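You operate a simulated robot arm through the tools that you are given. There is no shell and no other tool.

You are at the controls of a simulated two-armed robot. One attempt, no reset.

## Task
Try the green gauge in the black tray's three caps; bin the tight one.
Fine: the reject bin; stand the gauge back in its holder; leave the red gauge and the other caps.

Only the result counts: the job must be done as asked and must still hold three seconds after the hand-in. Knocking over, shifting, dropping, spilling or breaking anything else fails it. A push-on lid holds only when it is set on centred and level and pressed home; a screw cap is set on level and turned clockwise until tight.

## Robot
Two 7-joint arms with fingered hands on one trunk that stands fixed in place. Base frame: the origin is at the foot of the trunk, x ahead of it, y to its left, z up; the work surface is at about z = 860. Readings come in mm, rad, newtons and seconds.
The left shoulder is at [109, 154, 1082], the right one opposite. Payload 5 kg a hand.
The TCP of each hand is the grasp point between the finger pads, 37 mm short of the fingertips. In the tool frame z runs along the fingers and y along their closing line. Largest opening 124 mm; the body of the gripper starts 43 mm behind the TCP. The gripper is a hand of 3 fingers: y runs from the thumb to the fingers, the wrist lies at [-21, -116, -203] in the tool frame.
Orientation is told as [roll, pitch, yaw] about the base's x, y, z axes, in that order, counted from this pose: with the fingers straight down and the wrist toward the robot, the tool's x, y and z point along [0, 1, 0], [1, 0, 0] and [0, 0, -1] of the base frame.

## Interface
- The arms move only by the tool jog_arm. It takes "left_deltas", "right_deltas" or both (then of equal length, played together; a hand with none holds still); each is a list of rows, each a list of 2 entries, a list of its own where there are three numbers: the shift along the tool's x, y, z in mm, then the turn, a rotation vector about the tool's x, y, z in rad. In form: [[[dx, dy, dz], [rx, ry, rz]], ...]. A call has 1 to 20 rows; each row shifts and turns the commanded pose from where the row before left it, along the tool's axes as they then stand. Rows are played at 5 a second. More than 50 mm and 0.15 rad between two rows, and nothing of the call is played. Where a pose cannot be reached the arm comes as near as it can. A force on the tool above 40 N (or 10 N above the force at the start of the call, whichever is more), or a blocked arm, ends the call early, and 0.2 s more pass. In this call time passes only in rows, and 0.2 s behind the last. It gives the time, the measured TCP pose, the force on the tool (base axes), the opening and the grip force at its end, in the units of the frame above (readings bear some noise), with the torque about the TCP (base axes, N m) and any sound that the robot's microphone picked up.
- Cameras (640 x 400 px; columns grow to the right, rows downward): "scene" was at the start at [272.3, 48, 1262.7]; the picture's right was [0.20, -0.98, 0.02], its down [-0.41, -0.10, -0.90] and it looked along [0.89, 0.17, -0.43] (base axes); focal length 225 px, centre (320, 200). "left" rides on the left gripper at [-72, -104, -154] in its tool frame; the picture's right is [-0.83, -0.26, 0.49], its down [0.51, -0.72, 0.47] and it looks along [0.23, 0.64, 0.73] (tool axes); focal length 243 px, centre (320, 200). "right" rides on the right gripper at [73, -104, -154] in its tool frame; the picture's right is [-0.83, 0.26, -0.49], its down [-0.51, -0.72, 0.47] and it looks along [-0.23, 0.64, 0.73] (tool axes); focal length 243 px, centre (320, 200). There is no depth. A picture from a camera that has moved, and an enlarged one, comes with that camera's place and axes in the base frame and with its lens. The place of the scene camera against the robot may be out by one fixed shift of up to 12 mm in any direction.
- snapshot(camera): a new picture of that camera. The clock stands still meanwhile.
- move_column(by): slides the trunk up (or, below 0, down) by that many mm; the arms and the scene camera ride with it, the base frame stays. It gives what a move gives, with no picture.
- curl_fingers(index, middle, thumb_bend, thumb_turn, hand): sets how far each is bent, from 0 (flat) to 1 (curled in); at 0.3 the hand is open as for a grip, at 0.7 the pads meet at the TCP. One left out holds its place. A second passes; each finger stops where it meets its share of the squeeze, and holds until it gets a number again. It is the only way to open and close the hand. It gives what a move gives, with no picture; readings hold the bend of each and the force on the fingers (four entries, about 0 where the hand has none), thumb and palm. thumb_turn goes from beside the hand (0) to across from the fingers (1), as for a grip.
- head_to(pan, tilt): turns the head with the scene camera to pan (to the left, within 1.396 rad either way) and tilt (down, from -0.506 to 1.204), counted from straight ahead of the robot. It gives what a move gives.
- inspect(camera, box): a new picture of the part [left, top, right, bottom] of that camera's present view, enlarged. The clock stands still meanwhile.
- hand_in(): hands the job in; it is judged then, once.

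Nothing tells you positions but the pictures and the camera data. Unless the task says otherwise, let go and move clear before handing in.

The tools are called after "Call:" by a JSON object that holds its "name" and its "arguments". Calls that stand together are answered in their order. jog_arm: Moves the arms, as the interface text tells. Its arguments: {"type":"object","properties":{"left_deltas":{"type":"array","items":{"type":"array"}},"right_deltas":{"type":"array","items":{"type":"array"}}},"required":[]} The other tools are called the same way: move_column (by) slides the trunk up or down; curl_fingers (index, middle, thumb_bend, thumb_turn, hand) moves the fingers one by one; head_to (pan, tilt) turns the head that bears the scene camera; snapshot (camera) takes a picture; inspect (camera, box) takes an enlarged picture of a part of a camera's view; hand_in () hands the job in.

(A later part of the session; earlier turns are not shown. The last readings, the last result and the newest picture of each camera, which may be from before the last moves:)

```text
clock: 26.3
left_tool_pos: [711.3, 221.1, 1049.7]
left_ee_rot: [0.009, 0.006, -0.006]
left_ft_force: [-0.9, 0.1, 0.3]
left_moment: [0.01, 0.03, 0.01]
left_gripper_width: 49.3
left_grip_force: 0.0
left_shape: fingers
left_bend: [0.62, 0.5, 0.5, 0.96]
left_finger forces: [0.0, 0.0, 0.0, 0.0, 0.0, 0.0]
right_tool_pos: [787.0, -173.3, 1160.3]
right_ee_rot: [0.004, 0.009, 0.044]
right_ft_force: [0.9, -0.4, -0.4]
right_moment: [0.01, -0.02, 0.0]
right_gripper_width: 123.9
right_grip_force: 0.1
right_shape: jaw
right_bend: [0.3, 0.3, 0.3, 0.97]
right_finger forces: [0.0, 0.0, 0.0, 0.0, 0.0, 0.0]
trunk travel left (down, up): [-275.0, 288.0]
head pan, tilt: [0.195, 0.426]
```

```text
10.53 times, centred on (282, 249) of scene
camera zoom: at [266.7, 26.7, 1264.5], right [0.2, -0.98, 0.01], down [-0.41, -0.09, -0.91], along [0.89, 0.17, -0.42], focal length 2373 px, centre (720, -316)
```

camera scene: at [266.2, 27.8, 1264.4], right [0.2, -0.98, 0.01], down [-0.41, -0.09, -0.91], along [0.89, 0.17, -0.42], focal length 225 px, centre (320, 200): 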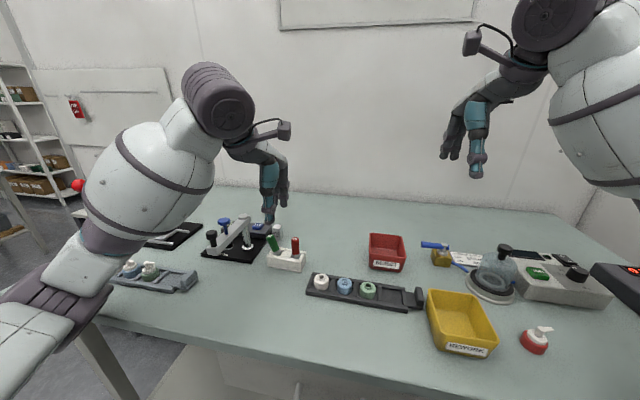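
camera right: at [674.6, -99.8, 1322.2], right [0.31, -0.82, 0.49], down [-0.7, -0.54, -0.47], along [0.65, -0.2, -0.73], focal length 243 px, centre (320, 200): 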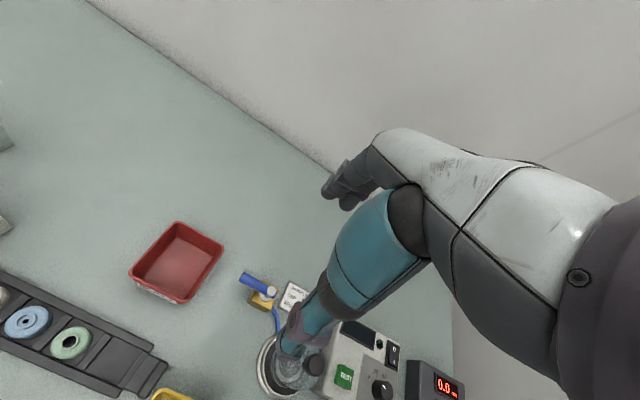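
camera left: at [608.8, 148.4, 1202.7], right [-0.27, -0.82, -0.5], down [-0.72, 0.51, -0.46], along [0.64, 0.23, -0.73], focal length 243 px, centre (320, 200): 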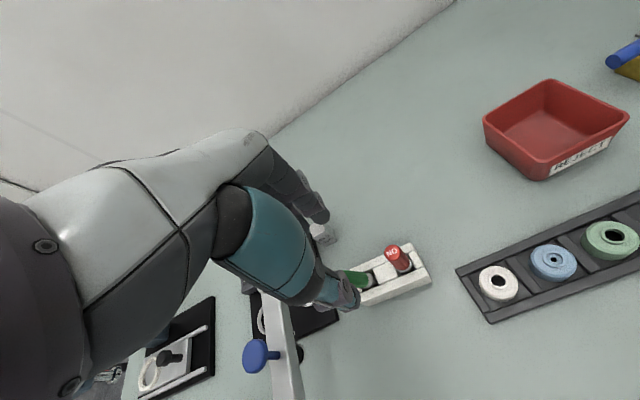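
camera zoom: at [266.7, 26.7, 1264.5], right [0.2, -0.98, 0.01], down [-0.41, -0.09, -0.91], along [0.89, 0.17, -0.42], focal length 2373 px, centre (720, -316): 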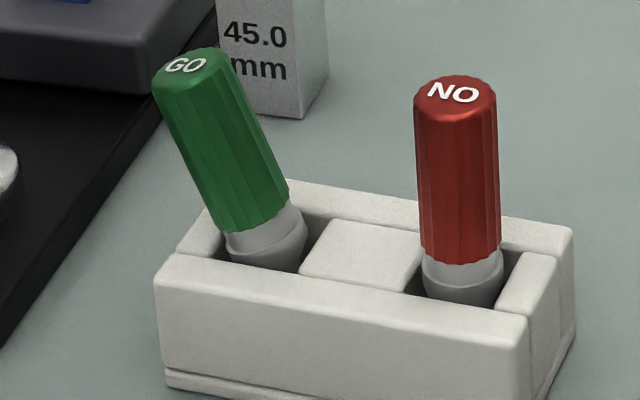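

Call:
{"name": "inspect", "arguments": {"camera": "left", "box": [240, 150, 400, 310]}}

Call:
{"name": "inspect", "arguments": {"camera": "scene", "box": [262, 165, 302, 230]}}

```text
2.50 times, centred on (320, 230) of left
camera zoom: at [609.4, 147.6, 1202.5], right [-0.27, -0.82, -0.5], down [-0.72, 0.51, -0.46], along [0.64, 0.23, -0.73], focal length 606 px, centre (320, 125)
```

zoom: 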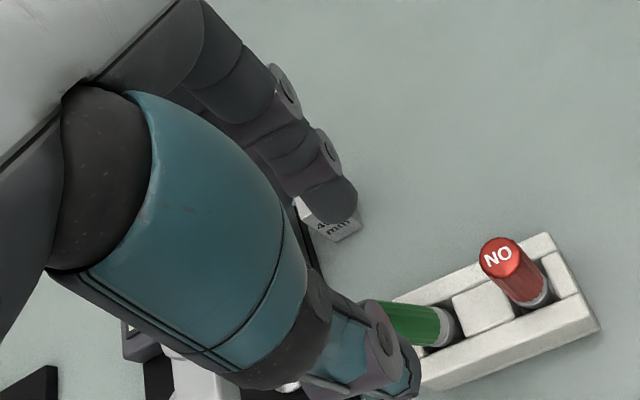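

```text
6.15 times, centred on (282, 198) of scene
camera zoom: at [266.7, 26.7, 1264.5], right [0.2, -0.98, 0.01], down [-0.41, -0.09, -0.91], along [0.89, 0.17, -0.42], focal length 1387 px, centre (554, 215)
```

zoom: 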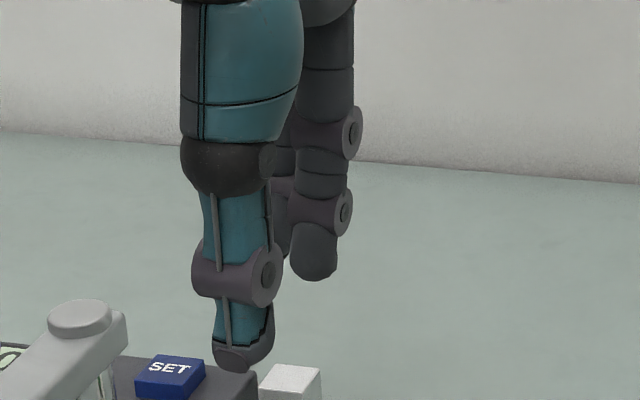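

The index is the -y finger, so the gauge had sat too far to -y in my first grip and my correction went the wrong way. I'll now tilt the hand to match the leaning gauge (about -0.28 rad roll), centre the valley of the two fingers on its axis, and grip it along that axis.

Call:
{"name": "curl_fingers", "arguments": {"hand": "left", "index": 0.53, "middle": 0.53, "thumb_bend": 0.53, "thumb_turn": 0.97}}

Call:
{"name": "jog_arm", "arguments": {"left_deltas": [[[0, 0, 0], [0, -0.07, 0]], [[0, 0, 0], [0, -0.07, 0]], [[0, 0, 0], [0, -0.07, 0]], [[0, 0, 0], [0, -0.07, 0]], [[15, 1, 4], [0, 0, 0]], [[14, 1, 4], [0, 0, 0]]]}}

Call:
{"name": "snapshot", "arguments": {"camera": "scene"}}

Call:
{"name": "snapshot", "arguments": {"camera": "left"}}

```text
clock: 27.3
left_tool_pos: [712.2, 220.6, 1048.3]
left_ee_rot: [0.008, 0.008, -0.006]
left_ft_force: [0.5, 0.0, 0.2]
left_moment: [0.01, 0.02, -0.01]
left_gripper_width: 58.6
left_grip_force: 0.0
left_shape: fingers
left_bend: [0.53, 0.53, 0.53, 0.97]
left_finger forces: [0.1, 0.0, 0.0, 0.1, 0.0, 0.0]
right_tool_pos: [786.7, -171.7, 1161.5]
right_ee_rot: [0.004, 0.008, 0.044]
right_ft_force: [0.4, -0.2, 0.6]
right_moment: [0.01, 0.0, 0.03]
right_gripper_width: 123.8
right_grip_force: 0.1
right_shape: jaw
right_bend: [0.3, 0.3, 0.3, 0.97]
right_finger forces: [0.0, 0.1, 0.1, 0.0, 0.0, 0.0]
trunk travel left (down, up): [-275.0, 288.0]
head pan, tilt: [0.195, 0.426]
```

```text
clock: 28.7
left_tool_pos: [712.2, 246.5, 1032.0]
left_ee_rot: [-0.272, 0.009, -0.004]
left_ft_force: [-0.2, 0.4, -0.7]
left_moment: [-0.04, 0.05, 0.0]
left_gripper_width: 58.5
left_grip_force: 0.0
left_shape: fingers
left_bend: [0.53, 0.53, 0.53, 0.97]
left_finger forces: [0.0, 0.0, 0.0, 0.0, 0.0, 0.1]
right_tool_pos: [786.6, -171.8, 1161.5]
right_ee_rot: [0.003, 0.009, 0.044]
right_ft_force: [0.2, -0.4, 0.6]
right_moment: [0.0, 0.0, 0.04]
right_gripper_width: 123.6
right_grip_force: 0.0
right_shape: jaw
right_bend: [0.3, 0.3, 0.3, 0.97]
right_finger forces: [0.0, 0.1, 0.0, 0.1, 0.0, 0.0]
trunk travel left (down, up): [-275.0, 288.0]
head pan, tilt: [0.195, 0.426]
```

```text
taken
camera scene: at [267.2, 26.6, 1264.3], right [0.19, -0.98, 0.01], down [-0.41, -0.09, -0.91], along [0.89, 0.17, -0.42], focal length 225 px, centre (320, 200)
```

scene: 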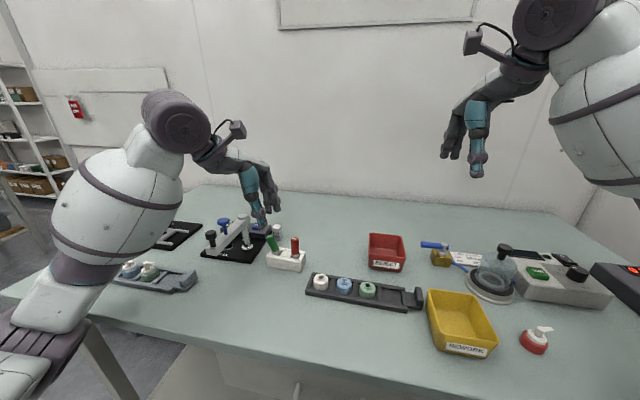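

```text
taken
camera left: at [611.8, 218.2, 1200.4], right [-0.27, -0.93, -0.25], down [-0.72, 0.37, -0.58], along [0.63, 0.02, -0.77], focal length 243 px, centre (320, 200)
```

left: 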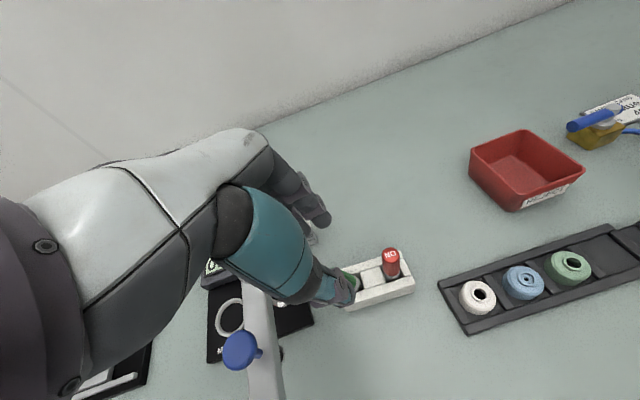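

I'll shift across to line the finger valley up with the gauge axis, still well above it, and verify.

Call:
{"name": "jog_arm", "arguments": {"left_deltas": [[[7, 1, 0], [0, 0, 0]], [[7, 1, 0], [0, 0, 0]], [[0, 0, 15], [0, 0, 0]], [[0, 0, 15], [0, 0, 0]]]}}

Call:
{"name": "inspect", "arguments": {"camera": "scene", "box": [240, 180, 310, 275]}}

Call:
{"name": "inspect", "arguments": {"camera": "left", "box": [240, 150, 440, 330]}}

```text
clock: 29.7
left_tool_pos: [715.6, 250.8, 999.7]
left_ee_rot: [-0.272, 0.011, -0.006]
left_ft_force: [-0.1, 0.3, -0.6]
left_moment: [-0.02, 0.04, 0.05]
left_gripper_width: 58.5
left_grip_force: 0.0
left_shape: fingers
left_bend: [0.53, 0.53, 0.53, 0.97]
left_finger forces: [0.1, 0.0, 0.1, 0.0, 0.0, 0.1]
right_tool_pos: [786.5, -172.1, 1162.0]
right_ee_rot: [0.004, 0.009, 0.046]
right_ft_force: [0.1, 1.3, 0.1]
right_moment: [-0.03, 0.01, -0.01]
right_gripper_width: 123.9
right_grip_force: 0.0
right_shape: jaw
right_bend: [0.3, 0.3, 0.3, 0.97]
right_finger forces: [0.0, 0.0, 0.1, 0.0, 0.0, 0.1]
trunk travel left (down, up): [-275.0, 288.0]
head pan, tilt: [0.195, 0.426]
```

```text
4.21 times, centred on (275, 228) of scene
camera zoom: at [267.1, 26.6, 1264.5], right [0.2, -0.98, 0.01], down [-0.41, -0.09, -0.91], along [0.89, 0.17, -0.42], focal length 949 px, centre (510, 84)
```

zoom: 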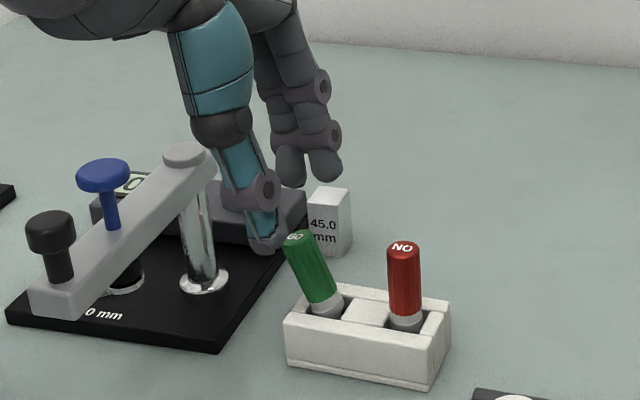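

```text
2.22 times, centred on (340, 240) of left
camera zoom: at [613.0, 222.5, 1167.6], right [-0.27, -0.93, -0.25], down [-0.72, 0.37, -0.58], along [0.63, 0.02, -0.77], focal length 539 px, centre (276, 111)
```

zoom: 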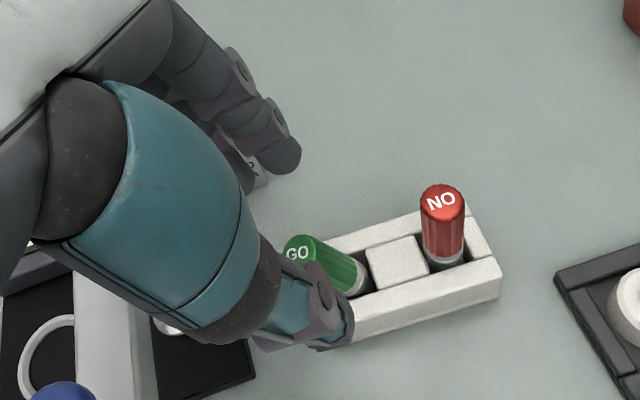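

Valley and thumb are near the gauge's line; I'll set the thumb turn to 0.955 and go down part of the way to recheck with less extrapolation.

Call:
{"name": "curl_fingers", "arguments": {"hand": "left", "thumb_turn": 0.955}}

Call:
{"name": "jog_arm", "arguments": {"left_deltas": [[[1.5, 0, 10], [0, 0, 0]], [[1.5, 0, 10], [0, 0, 0]]]}}

Call:
{"name": "inspect", "arguments": {"camera": "scene", "box": [250, 205, 306, 275]}}

Call:
{"name": "inspect", "arguments": {"camera": "left", "box": [290, 170, 430, 310]}}

```text
clock: 30.7
left_tool_pos: [715.2, 250.9, 1000.1]
left_ee_rot: [-0.27, 0.008, -0.007]
left_ft_force: [-0.2, -0.1, 0.3]
left_moment: [0.02, -0.03, -0.01]
left_gripper_width: 58.9
left_grip_force: 0.2
left_shape: fingers
left_bend: [0.53, 0.53, 0.53, 0.96]
left_finger forces: [0.0, 0.0, 0.0, 0.0, 0.1, 0.1]
right_tool_pos: [786.6, -173.4, 1159.4]
right_ee_rot: [0.003, 0.008, 0.045]
right_ft_force: [0.6, 0.5, -0.5]
right_moment: [-0.04, 0.04, 0.0]
right_gripper_width: 123.7
right_grip_force: 0.1
right_shape: jaw
right_bend: [0.3, 0.3, 0.3, 0.97]
right_finger forces: [0.0, 0.0, 0.1, 0.1, 0.0, 0.1]
trunk travel left (down, up): [-275.0, 288.0]
head pan, tilt: [0.195, 0.426]
```

```text
clock: 31.3
left_tool_pos: [713.4, 248.4, 979.5]
left_ee_rot: [-0.269, 0.009, -0.005]
left_ft_force: [0.0, -0.1, 0.3]
left_moment: [0.02, -0.04, 0.02]
left_gripper_width: 58.9
left_grip_force: 0.0
left_shape: fingers
left_bend: [0.53, 0.53, 0.53, 0.96]
left_finger forces: [0.0, 0.0, 0.0, 0.0, 0.0, 0.0]
right_tool_pos: [787.0, -171.8, 1162.1]
right_ee_rot: [0.003, 0.009, 0.046]
right_ft_force: [0.6, -0.7, 0.8]
right_moment: [0.01, -0.01, 0.0]
right_gripper_width: 123.8
right_grip_force: 0.1
right_shape: jaw
right_bend: [0.3, 0.3, 0.3, 0.97]
right_finger forces: [0.0, 0.0, 0.0, 0.1, 0.1, 0.1]
trunk travel left (down, up): [-275.0, 288.0]
head pan, tilt: [0.195, 0.426]
```

```text
5.71 times, centred on (278, 240) of scene
camera zoom: at [267.2, 26.4, 1264.5], right [0.2, -0.98, 0.01], down [-0.41, -0.09, -0.91], along [0.89, 0.17, -0.42], focal length 1288 px, centre (560, -29)
```

zoom: 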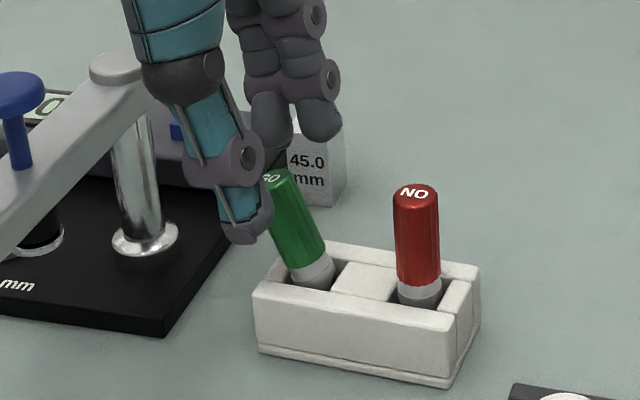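

```text
2.86 times, centred on (360, 240) of left
camera zoom: at [612.6, 219.8, 1148.1], right [-0.27, -0.93, -0.25], down [-0.72, 0.37, -0.58], along [0.64, 0.02, -0.77], focal length 693 px, centre (206, 86)
```

zoom: 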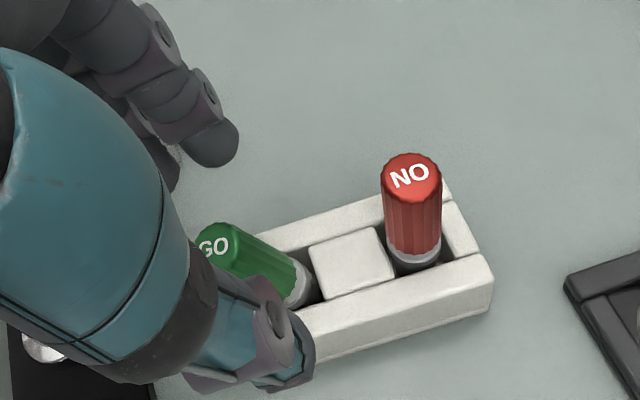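

Fingers' valley is lined up within about a millimetre; the thumb needs a little less turn. I'll apply that and descend along the gauge's axis to grip height.

Call:
{"name": "curl_fingers", "arguments": {"hand": "left", "thumb_turn": 0.935}}

Call:
{"name": "jog_arm", "arguments": {"left_deltas": [[[0, 1.5, 8], [0, -0.03, 0]], [[-1, 1, 8], [0, 0, 0]], [[0, 0, 7], [0, 0, 0]], [[0, 0, 5], [0, 0, 0]]]}}

Call:
{"name": "inspect", "arguments": {"camera": "scene", "box": [250, 205, 306, 275]}}

Call:
{"name": "inspect", "arguments": {"camera": "left", "box": [290, 170, 430, 310]}}

```text
clock: 32.3
left_tool_pos: [714.7, 248.6, 980.1]
left_ee_rot: [-0.27, 0.007, -0.005]
left_ft_force: [-0.5, -0.3, -0.1]
left_moment: [-0.02, 0.0, -0.02]
left_gripper_width: 59.2
left_grip_force: 0.1
left_shape: fingers
left_bend: [0.53, 0.53, 0.53, 0.94]
left_finger forces: [0.1, 0.1, 0.1, 0.0, 0.1, 0.1]
right_tool_pos: [786.4, -172.6, 1161.9]
right_ee_rot: [0.002, 0.008, 0.045]
right_ft_force: [-0.8, 0.3, 0.9]
right_moment: [-0.01, 0.01, -0.03]
right_gripper_width: 123.6
right_grip_force: 0.2
right_shape: jaw
right_bend: [0.3, 0.3, 0.3, 0.97]
right_finger forces: [0.1, 0.1, 0.0, 0.0, 0.1, 0.0]
trunk travel left (down, up): [-275.0, 288.0]
head pan, tilt: [0.195, 0.426]
```

```text
clock: 33.3
left_tool_pos: [716.1, 238.6, 955.1]
left_ee_rot: [-0.3, 0.009, -0.004]
left_ft_force: [-0.6, -1.0, 0.6]
left_moment: [-0.01, 0.01, 0.03]
left_gripper_width: 59.1
left_grip_force: 0.1
left_shape: fingers
left_bend: [0.53, 0.53, 0.53, 0.94]
left_finger forces: [0.0, 0.0, 0.0, 0.1, 0.0, 0.0]
right_tool_pos: [785.7, -173.2, 1162.4]
right_ee_rot: [0.002, 0.008, 0.046]
right_ft_force: [-0.3, -0.1, -0.7]
right_moment: [-0.02, 0.0, -0.01]
right_gripper_width: 123.8
right_grip_force: 0.0
right_shape: jaw
right_bend: [0.3, 0.3, 0.3, 0.97]
right_finger forces: [0.0, 0.0, 0.1, 0.1, 0.1, 0.1]
trunk travel left (down, up): [-275.0, 288.0]
head pan, tilt: [0.195, 0.426]
```

```text
5.71 times, centred on (278, 240) of scene
camera zoom: at [267.2, 26.3, 1264.5], right [0.2, -0.98, 0.01], down [-0.41, -0.09, -0.91], along [0.89, 0.17, -0.42], focal length 1288 px, centre (560, -29)
```

zoom: 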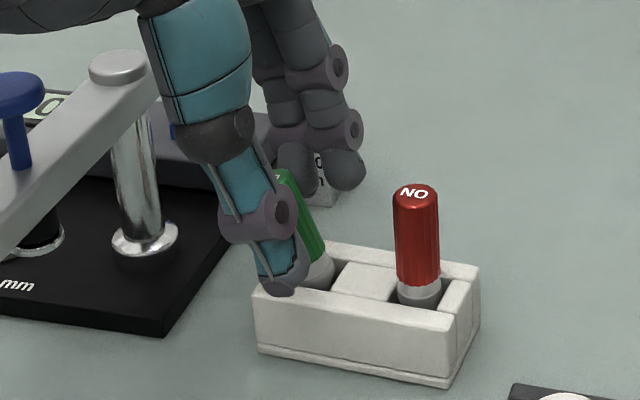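

```text
2.86 times, centred on (360, 240) of left
camera zoom: at [614.7, 216.2, 1121.9], right [-0.27, -0.94, -0.22], down [-0.72, 0.35, -0.59], along [0.63, 0.0, -0.77], focal length 693 px, centre (206, 86)
```

zoom: 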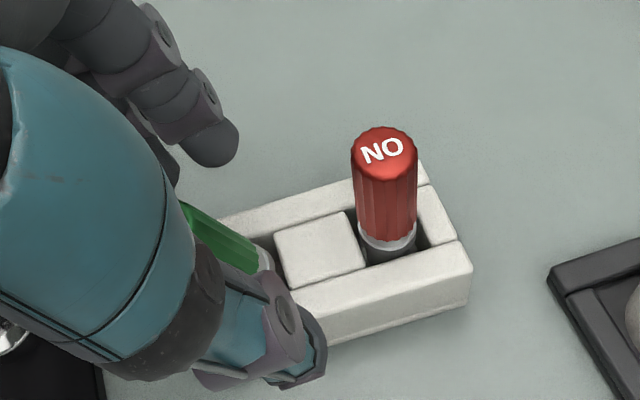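

Very close: a 2 mm shift in +y will centre both the fingers and the thumb on the gauge. Then I close in steps.

Call:
{"name": "jog_arm", "arguments": {"left_deltas": [[[2, 0, 2], [0, 0, 0]]]}}

Call:
{"name": "curl_fingers", "arguments": {"hand": "left", "index": 0.63, "middle": 0.63, "thumb_bend": 0.63}}

Call:
{"name": "inspect", "arguments": {"camera": "scene", "box": [250, 205, 306, 275]}}

Call:
{"name": "inspect", "arguments": {"camera": "left", "box": [290, 170, 430, 310]}}

```text
clock: 33.7
left_tool_pos: [716.2, 241.4, 951.5]
left_ee_rot: [-0.301, 0.01, -0.005]
left_ft_force: [0.0, 0.1, 0.1]
left_moment: [-0.01, -0.03, -0.02]
left_gripper_width: 59.2
left_grip_force: 0.1
left_shape: fingers
left_bend: [0.53, 0.53, 0.53, 0.94]
left_finger forces: [0.0, 0.1, 0.1, 0.1, 0.1, 0.1]
right_tool_pos: [787.5, -172.9, 1161.1]
right_ee_rot: [0.003, 0.008, 0.046]
right_ft_force: [0.8, 0.0, -0.1]
right_moment: [0.02, -0.03, 0.0]
right_gripper_width: 123.8
right_grip_force: 0.0
right_shape: jaw
right_bend: [0.3, 0.3, 0.3, 0.97]
right_finger forces: [0.0, 0.1, 0.0, 0.0, 0.1, 0.0]
trunk travel left (down, up): [-275.0, 288.0]
head pan, tilt: [0.195, 0.426]
```

```text
clock: 34.7
left_tool_pos: [716.5, 241.5, 950.9]
left_ee_rot: [-0.3, 0.009, -0.005]
left_ft_force: [0.2, 0.5, -0.9]
left_moment: [0.06, -0.01, -0.01]
left_gripper_width: 28.8
left_grip_force: 0.1
left_shape: fingers
left_bend: [0.63, 0.63, 0.63, 0.95]
left_finger forces: [0.0, 0.1, 0.0, 0.0, 0.0, 0.1]
right_tool_pos: [786.1, -171.1, 1160.9]
right_ee_rot: [0.004, 0.008, 0.045]
right_ft_force: [-0.2, -0.1, 0.5]
right_moment: [-0.01, 0.02, -0.01]
right_gripper_width: 123.6
right_grip_force: 0.1
right_shape: jaw
right_bend: [0.3, 0.3, 0.3, 0.97]
right_finger forces: [0.0, 0.0, 0.0, 0.0, 0.0, 0.1]
trunk travel left (down, up): [-275.0, 288.0]
head pan, tilt: [0.195, 0.426]
```

```text
5.71 times, centred on (278, 240) of scene
camera zoom: at [267.3, 26.2, 1264.4], right [0.2, -0.98, 0.01], down [-0.41, -0.09, -0.91], along [0.89, 0.17, -0.42], focal length 1288 px, centre (560, -29)
```

zoom: 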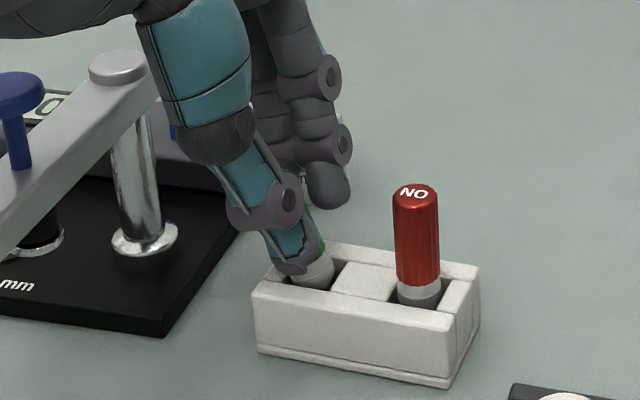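

```text
2.86 times, centred on (360, 240) of left
camera zoom: at [614.8, 217.6, 1119.8], right [-0.27, -0.94, -0.22], down [-0.72, 0.35, -0.59], along [0.63, 0.0, -0.77], focal length 693 px, centre (206, 86)
```

zoom: 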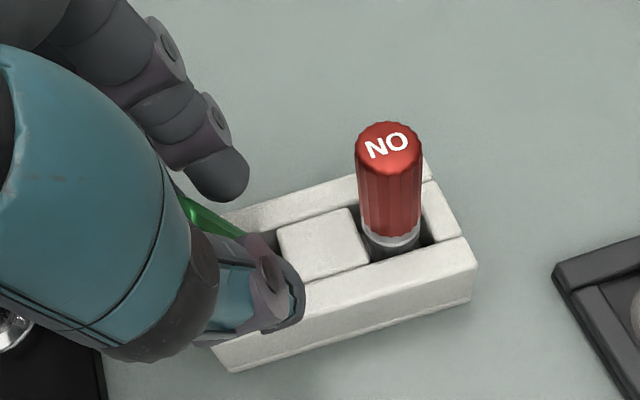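

Well aligned. Closing on.

Call:
{"name": "curl_fingers", "arguments": {"hand": "left", "index": 0.66, "middle": 0.66, "thumb_bend": 0.66}}

Call:
{"name": "inspect", "arguments": {"camera": "scene", "box": [260, 215, 302, 268]}}

```text
clock: 35.7
left_tool_pos: [715.9, 240.6, 950.2]
left_ee_rot: [-0.301, 0.009, -0.006]
left_ft_force: [-0.3, 0.2, 0.5]
left_moment: [0.01, 0.01, -0.04]
left_gripper_width: 19.6
left_grip_force: 0.1
left_shape: fingers
left_bend: [0.66, 0.66, 0.66, 0.95]
left_finger forces: [0.0, 0.1, 0.0, 0.0, 0.0, 0.0]
right_tool_pos: [787.4, -172.0, 1160.5]
right_ee_rot: [0.003, 0.009, 0.046]
right_ft_force: [0.3, 0.0, 0.4]
right_moment: [-0.02, -0.01, -0.02]
right_gripper_width: 123.9
right_grip_force: 0.2
right_shape: jaw
right_bend: [0.3, 0.3, 0.3, 0.97]
right_finger forces: [0.1, 0.0, 0.0, 0.1, 0.1, 0.0]
trunk travel left (down, up): [-275.0, 288.0]
head pan, tilt: [0.195, 0.426]
```

```text
7.55 times, centred on (281, 242) of scene
camera zoom: at [267.3, 26.1, 1264.4], right [0.2, -0.98, 0.01], down [-0.41, -0.09, -0.91], along [0.89, 0.17, -0.42], focal length 1701 px, centre (614, -113)
```

zoom: 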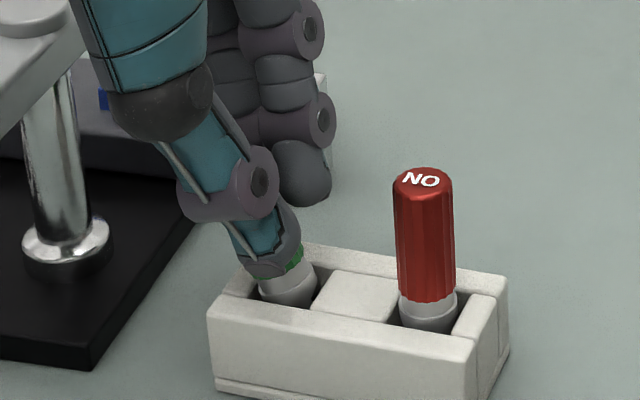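

Call:
{"name": "curl_fingers", "arguments": {"hand": "left", "index": 0.72, "middle": 0.72, "thumb_bend": 0.72}}

Call:
{"name": "inspect", "arguments": {"camera": "scene", "box": [260, 215, 302, 268]}}

Call:
{"name": "inspect", "arguments": {"camera": "left", "box": [290, 170, 430, 310]}}

```text
clock: 36.7
left_tool_pos: [716.2, 240.2, 950.0]
left_ee_rot: [-0.3, 0.008, -0.006]
left_ft_force: [-0.9, -0.6, -0.4]
left_moment: [-0.05, -0.02, 0.0]
left_gripper_width: 4.2
left_grip_force: 4.6
left_shape: fingers
left_bend: [0.72, 0.71, 0.71, 0.95]
left_finger forces: [2.0, 3.2, 0.0, 0.1, 4.3, 0.0]
right_tool_pos: [787.4, -173.0, 1161.9]
right_ee_rot: [0.002, 0.009, 0.046]
right_ft_force: [0.2, 0.3, 0.4]
right_moment: [0.02, -0.03, 0.02]
right_gripper_width: 123.8
right_grip_force: 0.1
right_shape: jaw
right_bend: [0.3, 0.3, 0.3, 0.97]
right_finger forces: [0.1, 0.0, 0.0, 0.0, 0.1, 0.0]
trunk travel left (down, up): [-275.0, 288.0]
head pan, tilt: [0.195, 0.426]
```

```text
7.55 times, centred on (281, 242) of scene
camera zoom: at [267.4, 26.0, 1264.4], right [0.2, -0.98, 0.01], down [-0.41, -0.09, -0.91], along [0.89, 0.17, -0.42], focal length 1701 px, centre (614, -113)
```

zoom: 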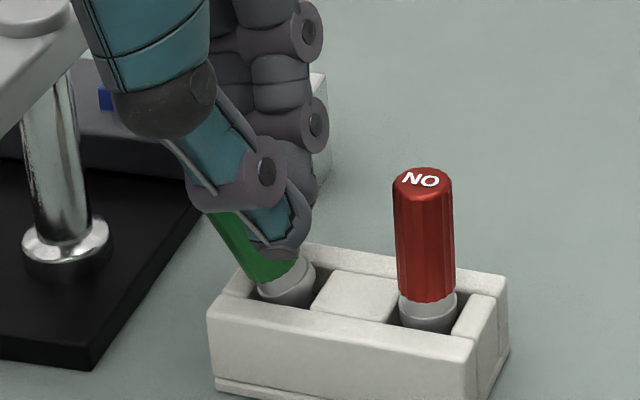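

```text
2.86 times, centred on (360, 240) of left
camera zoom: at [614.9, 217.4, 1119.8], right [-0.27, -0.94, -0.22], down [-0.72, 0.35, -0.59], along [0.63, 0.0, -0.77], focal length 693 px, centre (206, 86)
```

zoom: 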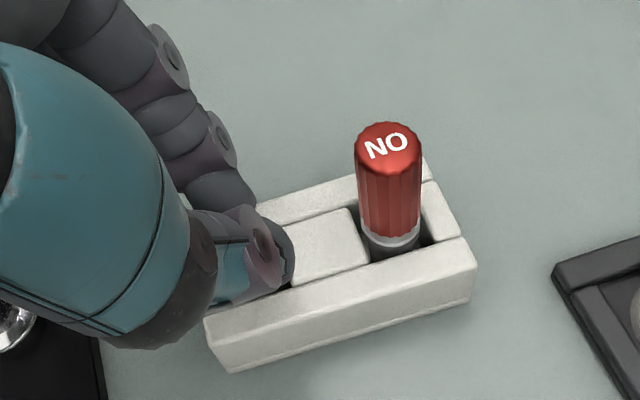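

The gauge slipped out to the +y side of the pinch because the thumb drifts to -y while closing at that turn setting. I'll open, and redo it with the thumb turned nearly fully and the hand a few mm further to the other side.

Call:
{"name": "curl_fingers", "arguments": {"hand": "left", "index": 0.53, "middle": 0.53, "thumb_bend": 0.53, "thumb_turn": 0.97}}

Call:
{"name": "inspect", "arguments": {"camera": "scene", "box": [250, 205, 306, 275]}}

Call:
{"name": "inspect", "arguments": {"camera": "left", "box": [290, 170, 430, 310]}}

```text
clock: 37.7
left_tool_pos: [716.3, 241.8, 950.6]
left_ee_rot: [-0.301, 0.01, -0.006]
left_ft_force: [-0.4, -0.1, 0.4]
left_moment: [-0.02, 0.02, 0.0]
left_gripper_width: 58.1
left_grip_force: 0.1
left_shape: fingers
left_bend: [0.53, 0.53, 0.53, 0.97]
left_finger forces: [0.0, 0.0, 0.0, 0.0, 0.0, 0.0]
right_tool_pos: [787.2, -173.4, 1159.7]
right_ee_rot: [0.006, 0.009, 0.046]
right_ft_force: [-0.7, -0.4, 0.3]
right_moment: [0.05, 0.01, -0.02]
right_gripper_width: 123.5
right_grip_force: 0.1
right_shape: jaw
right_bend: [0.3, 0.3, 0.3, 0.97]
right_finger forces: [0.0, 0.1, 0.1, 0.0, 0.0, 0.0]
trunk travel left (down, up): [-275.0, 288.0]
head pan, tilt: [0.195, 0.426]
```

```text
5.71 times, centred on (278, 240) of scene
camera zoom: at [267.4, 26.0, 1264.4], right [0.2, -0.98, 0.01], down [-0.41, -0.09, -0.91], along [0.89, 0.17, -0.42], focal length 1288 px, centre (560, -29)
```

zoom: 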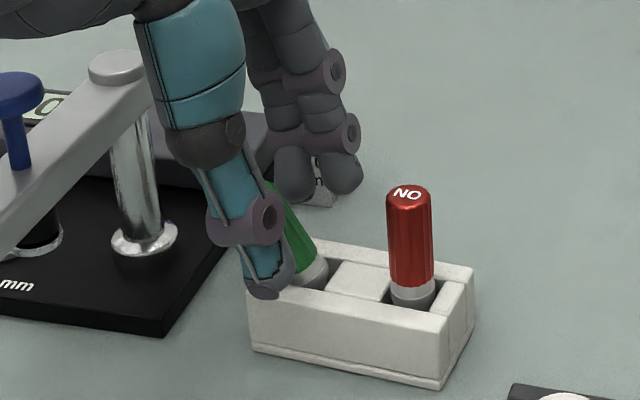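

```text
2.86 times, centred on (360, 240) of left
camera zoom: at [614.9, 217.4, 1119.7], right [-0.27, -0.94, -0.22], down [-0.72, 0.35, -0.59], along [0.63, 0.0, -0.77], focal length 693 px, centre (206, 86)
```

zoom: 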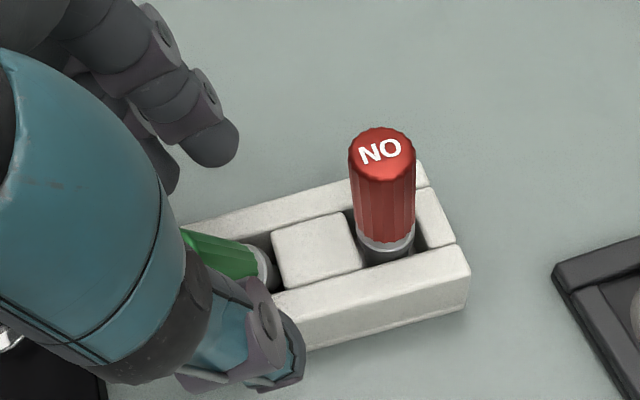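

I notice the holder itself was nudged by roughly 3 mm; I must be gentler. I'll rise along the hand's axis and take a fresh look at the gauge's lean, then grip only its upper part so nothing pushes the holder.

Call:
{"name": "jog_arm", "arguments": {"left_deltas": [[[0, 0, -10], [0, 0, 0]], [[0, 0, -15], [0, 0, 0]], [[0, 0, -15], [0, 0, 0]], [[0, 0, -10], [0, 0, 0]]]}}

Call:
{"name": "inspect", "arguments": {"camera": "scene", "box": [250, 205, 306, 275]}}

Call:
{"name": "inspect", "arguments": {"camera": "left", "box": [290, 200, 430, 320]}}

```text
clock: 38.7
left_tool_pos: [719.1, 257.3, 998.4]
left_ee_rot: [-0.3, 0.009, -0.005]
left_ft_force: [-0.9, -0.2, 0.5]
left_moment: [-0.03, -0.01, 0.0]
left_gripper_width: 57.9
left_grip_force: 0.1
left_shape: fingers
left_bend: [0.53, 0.53, 0.53, 0.97]
left_finger forces: [0.0, 0.1, 0.1, 0.0, 0.0, 0.1]
right_tool_pos: [786.7, -174.3, 1161.3]
right_ee_rot: [0.004, 0.01, 0.045]
right_ft_force: [0.4, 0.1, 0.5]
right_moment: [0.02, 0.04, 0.02]
right_gripper_width: 123.6
right_grip_force: 0.0
right_shape: jaw
right_bend: [0.3, 0.3, 0.3, 0.97]
right_finger forces: [0.0, 0.1, 0.1, 0.0, 0.1, 0.0]
trunk travel left (down, up): [-275.0, 288.0]
head pan, tilt: [0.195, 0.426]
```

```text
5.71 times, centred on (278, 240) of scene
camera zoom: at [267.4, 25.9, 1264.4], right [0.2, -0.98, 0.01], down [-0.41, -0.09, -0.91], along [0.89, 0.17, -0.42], focal length 1288 px, centre (560, -29)
```

zoom: 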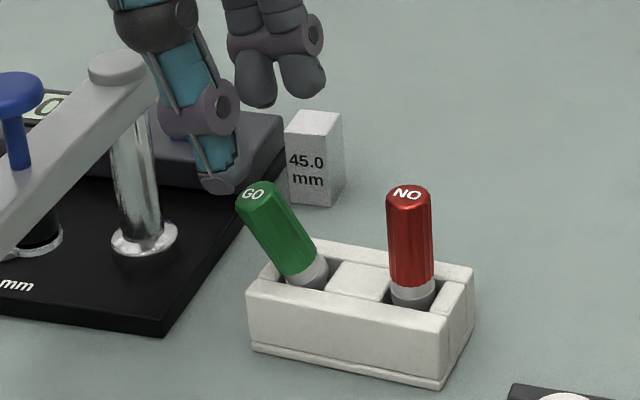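

```text
3.33 times, centred on (360, 260) of left
camera zoom: at [617.4, 233.1, 1168.0], right [-0.27, -0.94, -0.22], down [-0.72, 0.35, -0.59], along [0.63, 0.0, -0.77], focal length 809 px, centre (187, 0)
```

zoom: 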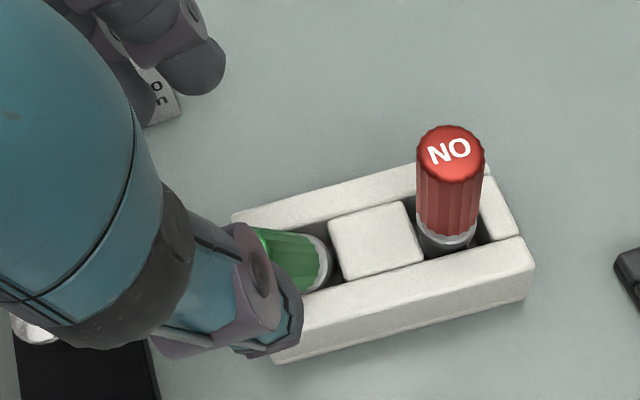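

The gauge now leans about 0.42 rad. I'll tilt the hand a bit more to match, line up, and plan a grip just on the upper handle.

Call:
{"name": "jog_arm", "arguments": {"left_deltas": [[[0, 0, 0], [0, -0.08, 0]], [[4.5, -2.3, 4], [0, 0, 0]], [[4.4, -2.3, 4], [0, 0, 0]]]}}

Call:
{"name": "inspect", "arguments": {"camera": "scene", "box": [240, 195, 306, 275]}}

Call:
{"name": "inspect", "arguments": {"camera": "left", "box": [290, 200, 430, 320]}}

```text
clock: 39.5
left_tool_pos: [713.7, 261.3, 987.7]
left_ee_rot: [-0.379, 0.01, -0.006]
left_ft_force: [0.2, -0.2, -0.2]
left_moment: [-0.03, 0.0, 0.03]
left_gripper_width: 57.8
left_grip_force: 0.0
left_shape: fingers
left_bend: [0.53, 0.53, 0.53, 0.97]
left_finger forces: [0.1, 0.0, 0.0, 0.0, 0.0, 0.0]
right_tool_pos: [788.0, -174.1, 1161.9]
right_ee_rot: [0.004, 0.009, 0.046]
right_ft_force: [0.1, 0.6, -1.0]
right_moment: [0.01, 0.02, 0.01]
right_gripper_width: 123.7
right_grip_force: 0.0
right_shape: jaw
right_bend: [0.3, 0.3, 0.3, 0.97]
right_finger forces: [0.0, 0.1, 0.0, 0.0, 0.0, 0.1]
trunk travel left (down, up): [-275.0, 288.0]
head pan, tilt: [0.195, 0.426]
```

```text
5.00 times, centred on (273, 235) of scene
camera zoom: at [267.5, 25.9, 1264.4], right [0.2, -0.98, 0.01], down [-0.41, -0.09, -0.91], along [0.89, 0.17, -0.42], focal length 1127 px, centre (555, 25)
```

zoom: 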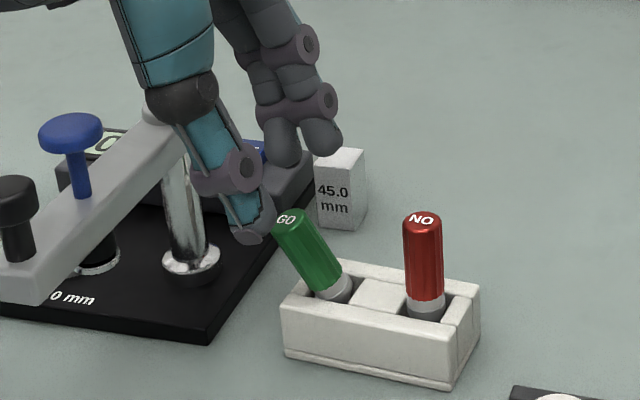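

```text
3.33 times, centred on (360, 260) of left
camera zoom: at [612.0, 251.7, 1158.2], right [-0.27, -0.95, -0.15], down [-0.72, 0.3, -0.62], along [0.63, -0.06, -0.77], focal length 809 px, centre (187, 0)
```

zoom: 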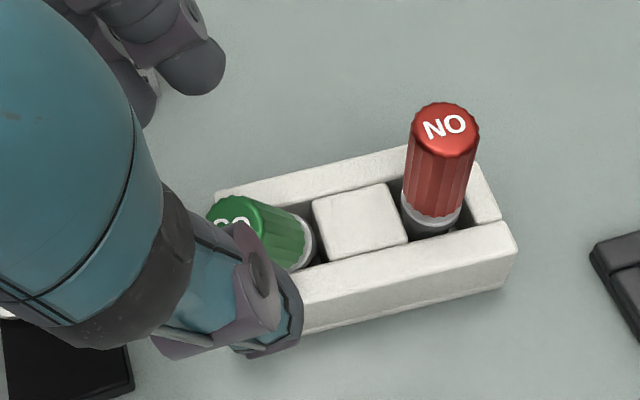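

I worked out that the thumb is truly opposite the fingers at turn 1.0 (my reduced turn caused the slipping). I'll set turn 1.0 and descend along the axis to the upper handle.

Call:
{"name": "curl_fingers", "arguments": {"hand": "left", "thumb_turn": 1.0}}

Call:
{"name": "jog_arm", "arguments": {"left_deltas": [[[0, 0, 10], [0, 0, 0]], [[0, 0, 10], [0, 0, 0]], [[0, 0, 8], [0, 0, 0]]]}}

Call:
{"name": "inspect", "arguments": {"camera": "scene", "box": [240, 195, 306, 275]}}

Call:
{"name": "inspect", "arguments": {"camera": "left", "box": [290, 200, 430, 320]}}

```text
clock: 40.5
left_tool_pos: [713.2, 262.8, 988.3]
left_ee_rot: [-0.38, 0.009, -0.005]
left_ft_force: [-0.5, 0.6, -0.5]
left_moment: [-0.02, -0.01, 0.01]
left_gripper_width: 57.5
left_grip_force: 0.1
left_shape: fingers
left_bend: [0.53, 0.53, 0.53, 1.0]
left_finger forces: [0.0, 0.0, 0.0, 0.1, 0.0, 0.0]
right_tool_pos: [785.7, -172.2, 1160.7]
right_ee_rot: [0.004, 0.01, 0.047]
right_ft_force: [-0.2, -0.7, -0.4]
right_moment: [-0.02, 0.04, -0.04]
right_gripper_width: 123.8
right_grip_force: 0.1
right_shape: jaw
right_bend: [0.3, 0.3, 0.3, 0.97]
right_finger forces: [0.1, 0.1, 0.0, 0.0, 0.0, 0.1]
trunk travel left (down, up): [-275.0, 288.0]
head pan, tilt: [0.195, 0.426]
```

```text
clock: 41.3
left_tool_pos: [712.5, 250.9, 961.2]
left_ee_rot: [-0.38, 0.009, -0.005]
left_ft_force: [0.2, 0.7, 0.2]
left_moment: [-0.01, 0.02, 0.01]
left_gripper_width: 57.6
left_grip_force: 0.0
left_shape: fingers
left_bend: [0.53, 0.53, 0.53, 1.0]
left_finger forces: [0.0, 0.0, 0.0, 0.0, 0.0, 0.0]
right_tool_pos: [787.6, -173.9, 1160.7]
right_ee_rot: [0.002, 0.008, 0.045]
right_ft_force: [0.6, -0.1, 0.3]
right_moment: [0.02, -0.02, -0.01]
right_gripper_width: 123.8
right_grip_force: 0.1
right_shape: jaw
right_bend: [0.3, 0.3, 0.3, 0.97]
right_finger forces: [0.0, 0.0, 0.1, 0.0, 0.0, 0.0]
trunk travel left (down, up): [-275.0, 288.0]
head pan, tilt: [0.195, 0.426]
```

```text
5.00 times, centred on (273, 235) of scene
camera zoom: at [267.6, 25.8, 1264.4], right [0.2, -0.98, 0.01], down [-0.41, -0.09, -0.91], along [0.89, 0.17, -0.42], focal length 1127 px, centre (555, 25)
```

zoom: 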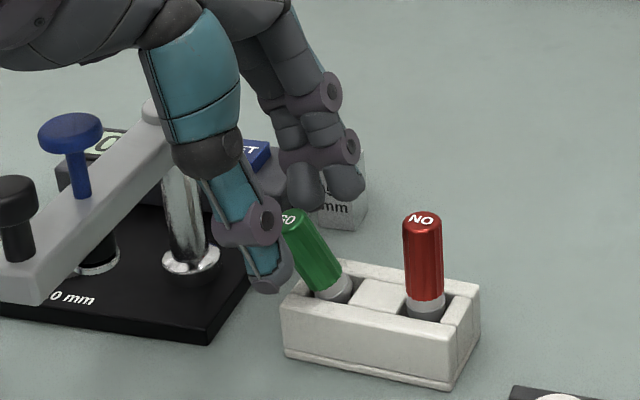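

```text
3.33 times, centred on (360, 260) of left
camera zoom: at [611.4, 240.9, 1132.5], right [-0.27, -0.95, -0.15], down [-0.73, 0.3, -0.62], along [0.63, -0.06, -0.77], focal length 809 px, centre (187, 0)
```

zoom: 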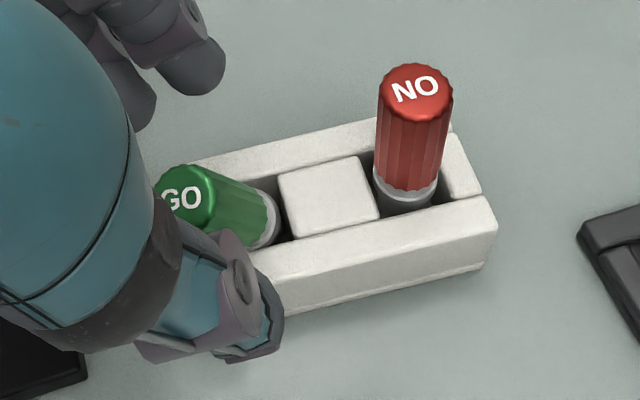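

From this view the gauge also leans a little toward the robot (top at about (706, 245, 939)). I'll pitch the hand slightly, shift about 8 mm toward the robot and go 6 mm deeper.

Call:
{"name": "jog_arm", "arguments": {"left_deltas": [[[0, -4, 0], [-0.05, 0, 0]], [[0.5, -4.5, 0], [-0.05, 0, 0]], [[0, 0, 6], [0, 0, 0]]]}}

Call:
{"name": "inspect", "arguments": {"camera": "scene", "box": [240, 195, 306, 275]}}

Call:
{"name": "inspect", "arguments": {"camera": "left", "box": [290, 180, 430, 320]}}

```text
clock: 42.1
left_tool_pos: [705.5, 249.6, 958.1]
left_ee_rot: [-0.384, -0.086, 0.033]
left_ft_force: [-0.2, 0.2, 0.1]
left_moment: [0.01, 0.01, -0.01]
left_gripper_width: 57.4
left_grip_force: 0.1
left_shape: fingers
left_bend: [0.53, 0.53, 0.53, 1.0]
left_finger forces: [0.0, 0.0, 0.0, 0.0, 0.1, 0.0]
right_tool_pos: [786.3, -174.4, 1160.7]
right_ee_rot: [0.003, 0.01, 0.044]
right_ft_force: [-0.9, 0.7, 0.2]
right_moment: [-0.02, 0.02, -0.01]
right_gripper_width: 123.7
right_grip_force: 0.0
right_shape: jaw
right_bend: [0.3, 0.3, 0.3, 0.97]
right_finger forces: [0.0, 0.1, 0.1, 0.1, 0.1, 0.0]
trunk travel left (down, up): [-275.0, 288.0]
head pan, tilt: [0.195, 0.426]
```

```text
5.00 times, centred on (273, 235) of scene
camera zoom: at [267.6, 25.7, 1264.4], right [0.2, -0.98, 0.01], down [-0.41, -0.09, -0.91], along [0.89, 0.17, -0.42], focal length 1127 px, centre (555, 25)
```

zoom: 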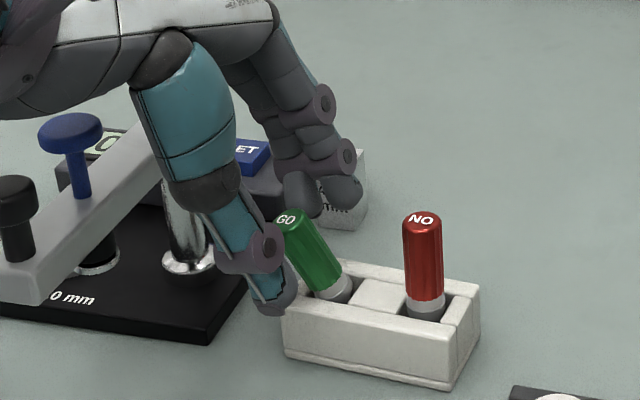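

```text
2.86 times, centred on (360, 250) of left
camera zoom: at [588.8, 234.9, 1116.5], right [-0.22, -0.96, -0.17], down [-0.68, 0.27, -0.69], along [0.71, -0.03, -0.71], focal length 693 px, centre (206, 57)
```

zoom: 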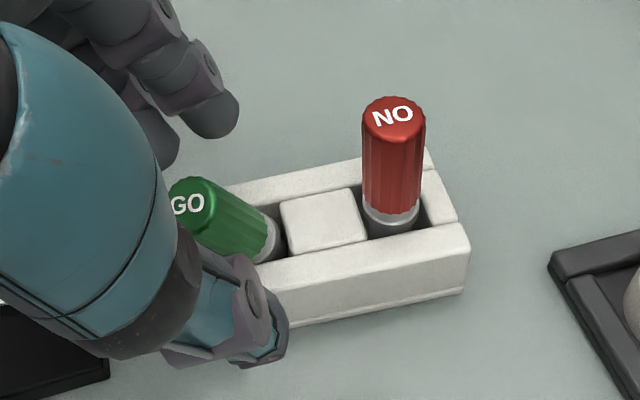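

By calculation the gauge now sits within about 2 mm of the pinch centre and well aligned in angle. 4 mm deeper, then close step by step.

Call:
{"name": "jog_arm", "arguments": {"left_deltas": [[[0.5, -0.5, 4], [0, 0, 0]]]}}

Call:
{"name": "curl_fingers", "arguments": {"hand": "left", "index": 0.63, "middle": 0.63, "thumb_bend": 0.63, "thumb_turn": 1.0}}

Call:
{"name": "inspect", "arguments": {"camera": "scene", "box": [250, 205, 306, 275]}}

Call:
{"name": "inspect", "arguments": {"camera": "left", "box": [290, 180, 430, 320]}}

```text
clock: 42.5
left_tool_pos: [704.6, 247.9, 952.6]
left_ee_rot: [-0.382, -0.084, 0.03]
left_ft_force: [0.1, 0.5, 0.0]
left_moment: [0.01, 0.02, -0.02]
left_gripper_width: 57.7
left_grip_force: 0.0
left_shape: fingers
left_bend: [0.53, 0.53, 0.53, 1.0]
left_finger forces: [0.0, 0.1, 0.0, 0.0, 0.0, 0.0]
right_tool_pos: [785.8, -173.6, 1160.0]
right_ee_rot: [0.005, 0.01, 0.047]
right_ft_force: [0.1, -0.9, 0.8]
right_moment: [-0.02, -0.01, -0.01]
right_gripper_width: 123.6
right_grip_force: 0.2
right_shape: jaw
right_bend: [0.3, 0.3, 0.3, 0.97]
right_finger forces: [0.1, 0.0, 0.1, 0.0, 0.0, 0.1]
trunk travel left (down, up): [-275.0, 288.0]
head pan, tilt: [0.195, 0.426]
```

```text
clock: 43.5
left_tool_pos: [704.8, 248.2, 952.2]
left_ee_rot: [-0.383, -0.083, 0.032]
left_ft_force: [-0.8, -0.4, 0.6]
left_moment: [0.02, -0.06, 0.04]
left_gripper_width: 28.1
left_grip_force: 0.0
left_shape: fingers
left_bend: [0.63, 0.63, 0.63, 1.0]
left_finger forces: [0.0, 0.0, 0.1, 0.0, 0.1, 0.0]
right_tool_pos: [786.6, -173.0, 1161.1]
right_ee_rot: [0.004, 0.009, 0.046]
right_ft_force: [-0.6, 0.9, 0.8]
right_moment: [-0.01, 0.05, 0.01]
right_gripper_width: 123.9
right_grip_force: 0.0
right_shape: jaw
right_bend: [0.3, 0.3, 0.3, 0.97]
right_finger forces: [0.1, 0.1, 0.0, 0.0, 0.1, 0.0]
trunk travel left (down, up): [-275.0, 288.0]
head pan, tilt: [0.195, 0.426]
```

```text
5.71 times, centred on (278, 240) of scene
camera zoom: at [267.6, 25.6, 1264.4], right [0.2, -0.98, 0.01], down [-0.41, -0.09, -0.91], along [0.89, 0.17, -0.42], focal length 1288 px, centre (560, -29)
```

zoom: 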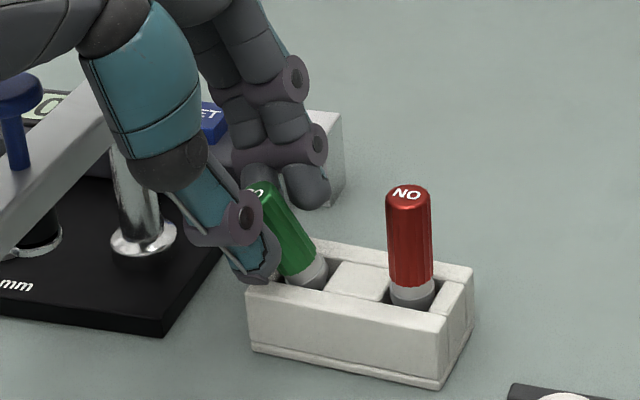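

```text
2.86 times, centred on (360, 250) of left
camera zoom: at [588.7, 233.7, 1112.2], right [-0.22, -0.96, -0.17], down [-0.68, 0.27, -0.68], along [0.7, -0.04, -0.71], focal length 693 px, centre (206, 57)
```

zoom: 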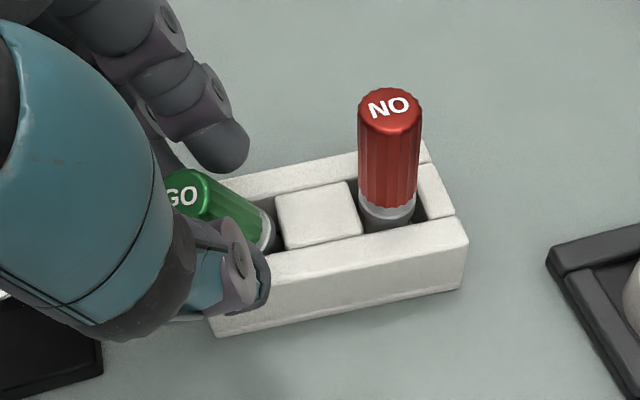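

Nicely centred. Closing in small steps.

Call:
{"name": "curl_fingers", "arguments": {"hand": "left", "index": 0.655, "middle": 0.655, "thumb_bend": 0.655}}

Call:
{"name": "curl_fingers", "arguments": {"hand": "left", "index": 0.67, "middle": 0.67, "thumb_bend": 0.67}}

Call:
{"name": "inspect", "arguments": {"camera": "scene", "box": [250, 205, 306, 275]}}

Call:
{"name": "inspect", "arguments": {"camera": "left", "box": [290, 180, 430, 320]}}

```text
clock: 44.5
left_tool_pos: [706.0, 247.3, 952.4]
left_ee_rot: [-0.381, -0.084, 0.032]
left_ft_force: [-0.1, 0.4, 0.9]
left_moment: [-0.03, -0.01, 0.02]
left_gripper_width: 22.3
left_grip_force: 0.5
left_shape: fingers
left_bend: [0.65, 0.65, 0.65, 1.0]
left_finger forces: [0.1, 0.1, 0.1, 0.1, 0.2, 0.1]
right_tool_pos: [787.7, -172.6, 1160.6]
right_ee_rot: [0.002, 0.008, 0.045]
right_ft_force: [-0.1, 0.2, -0.8]
right_moment: [0.03, 0.03, -0.02]
right_gripper_width: 123.8
right_grip_force: 0.1
right_shape: jaw
right_bend: [0.3, 0.3, 0.3, 0.97]
right_finger forces: [0.0, 0.0, 0.0, 0.0, 0.1, 0.0]
trunk travel left (down, up): [-275.0, 288.0]
head pan, tilt: [0.195, 0.426]
```

```text
clock: 45.5
left_tool_pos: [704.5, 248.1, 952.2]
left_ee_rot: [-0.383, -0.083, 0.032]
left_ft_force: [0.0, 0.4, 0.3]
left_moment: [0.02, -0.02, 0.0]
left_gripper_width: 18.9
left_grip_force: 1.3
left_shape: fingers
left_bend: [0.66, 0.66, 0.66, 1.0]
left_finger forces: [0.7, 0.5, 0.1, 0.1, 1.4, 0.1]
right_tool_pos: [787.7, -171.8, 1159.8]
right_ee_rot: [0.003, 0.01, 0.047]
right_ft_force: [0.5, 0.1, 0.4]
right_moment: [0.01, 0.0, 0.01]
right_gripper_width: 123.8
right_grip_force: 0.0
right_shape: jaw
right_bend: [0.3, 0.3, 0.3, 0.97]
right_finger forces: [0.0, 0.0, 0.0, 0.0, 0.0, 0.1]
trunk travel left (down, up): [-275.0, 288.0]
head pan, tilt: [0.195, 0.426]
```

```text
5.71 times, centred on (278, 240) of scene
camera zoom: at [267.7, 25.5, 1264.4], right [0.2, -0.98, 0.01], down [-0.41, -0.09, -0.91], along [0.89, 0.17, -0.42], focal length 1288 px, centre (560, -29)
```

zoom: 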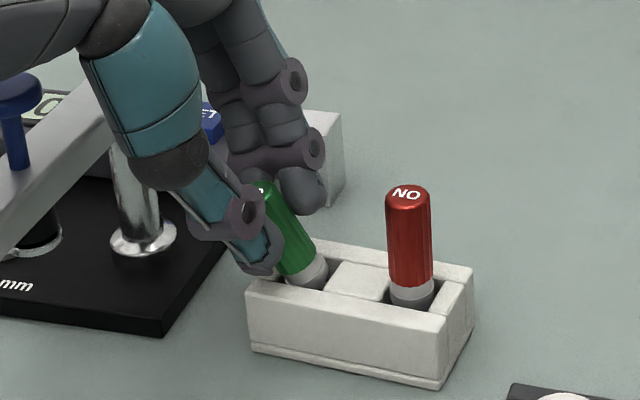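

```text
2.86 times, centred on (360, 250) of left
camera zoom: at [588.8, 233.6, 1112.2], right [-0.22, -0.96, -0.17], down [-0.68, 0.27, -0.68], along [0.7, -0.04, -0.71], focal length 693 px, centre (206, 57)
```

zoom: 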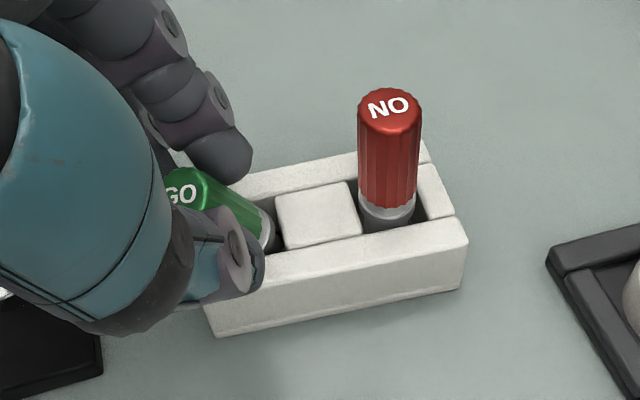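

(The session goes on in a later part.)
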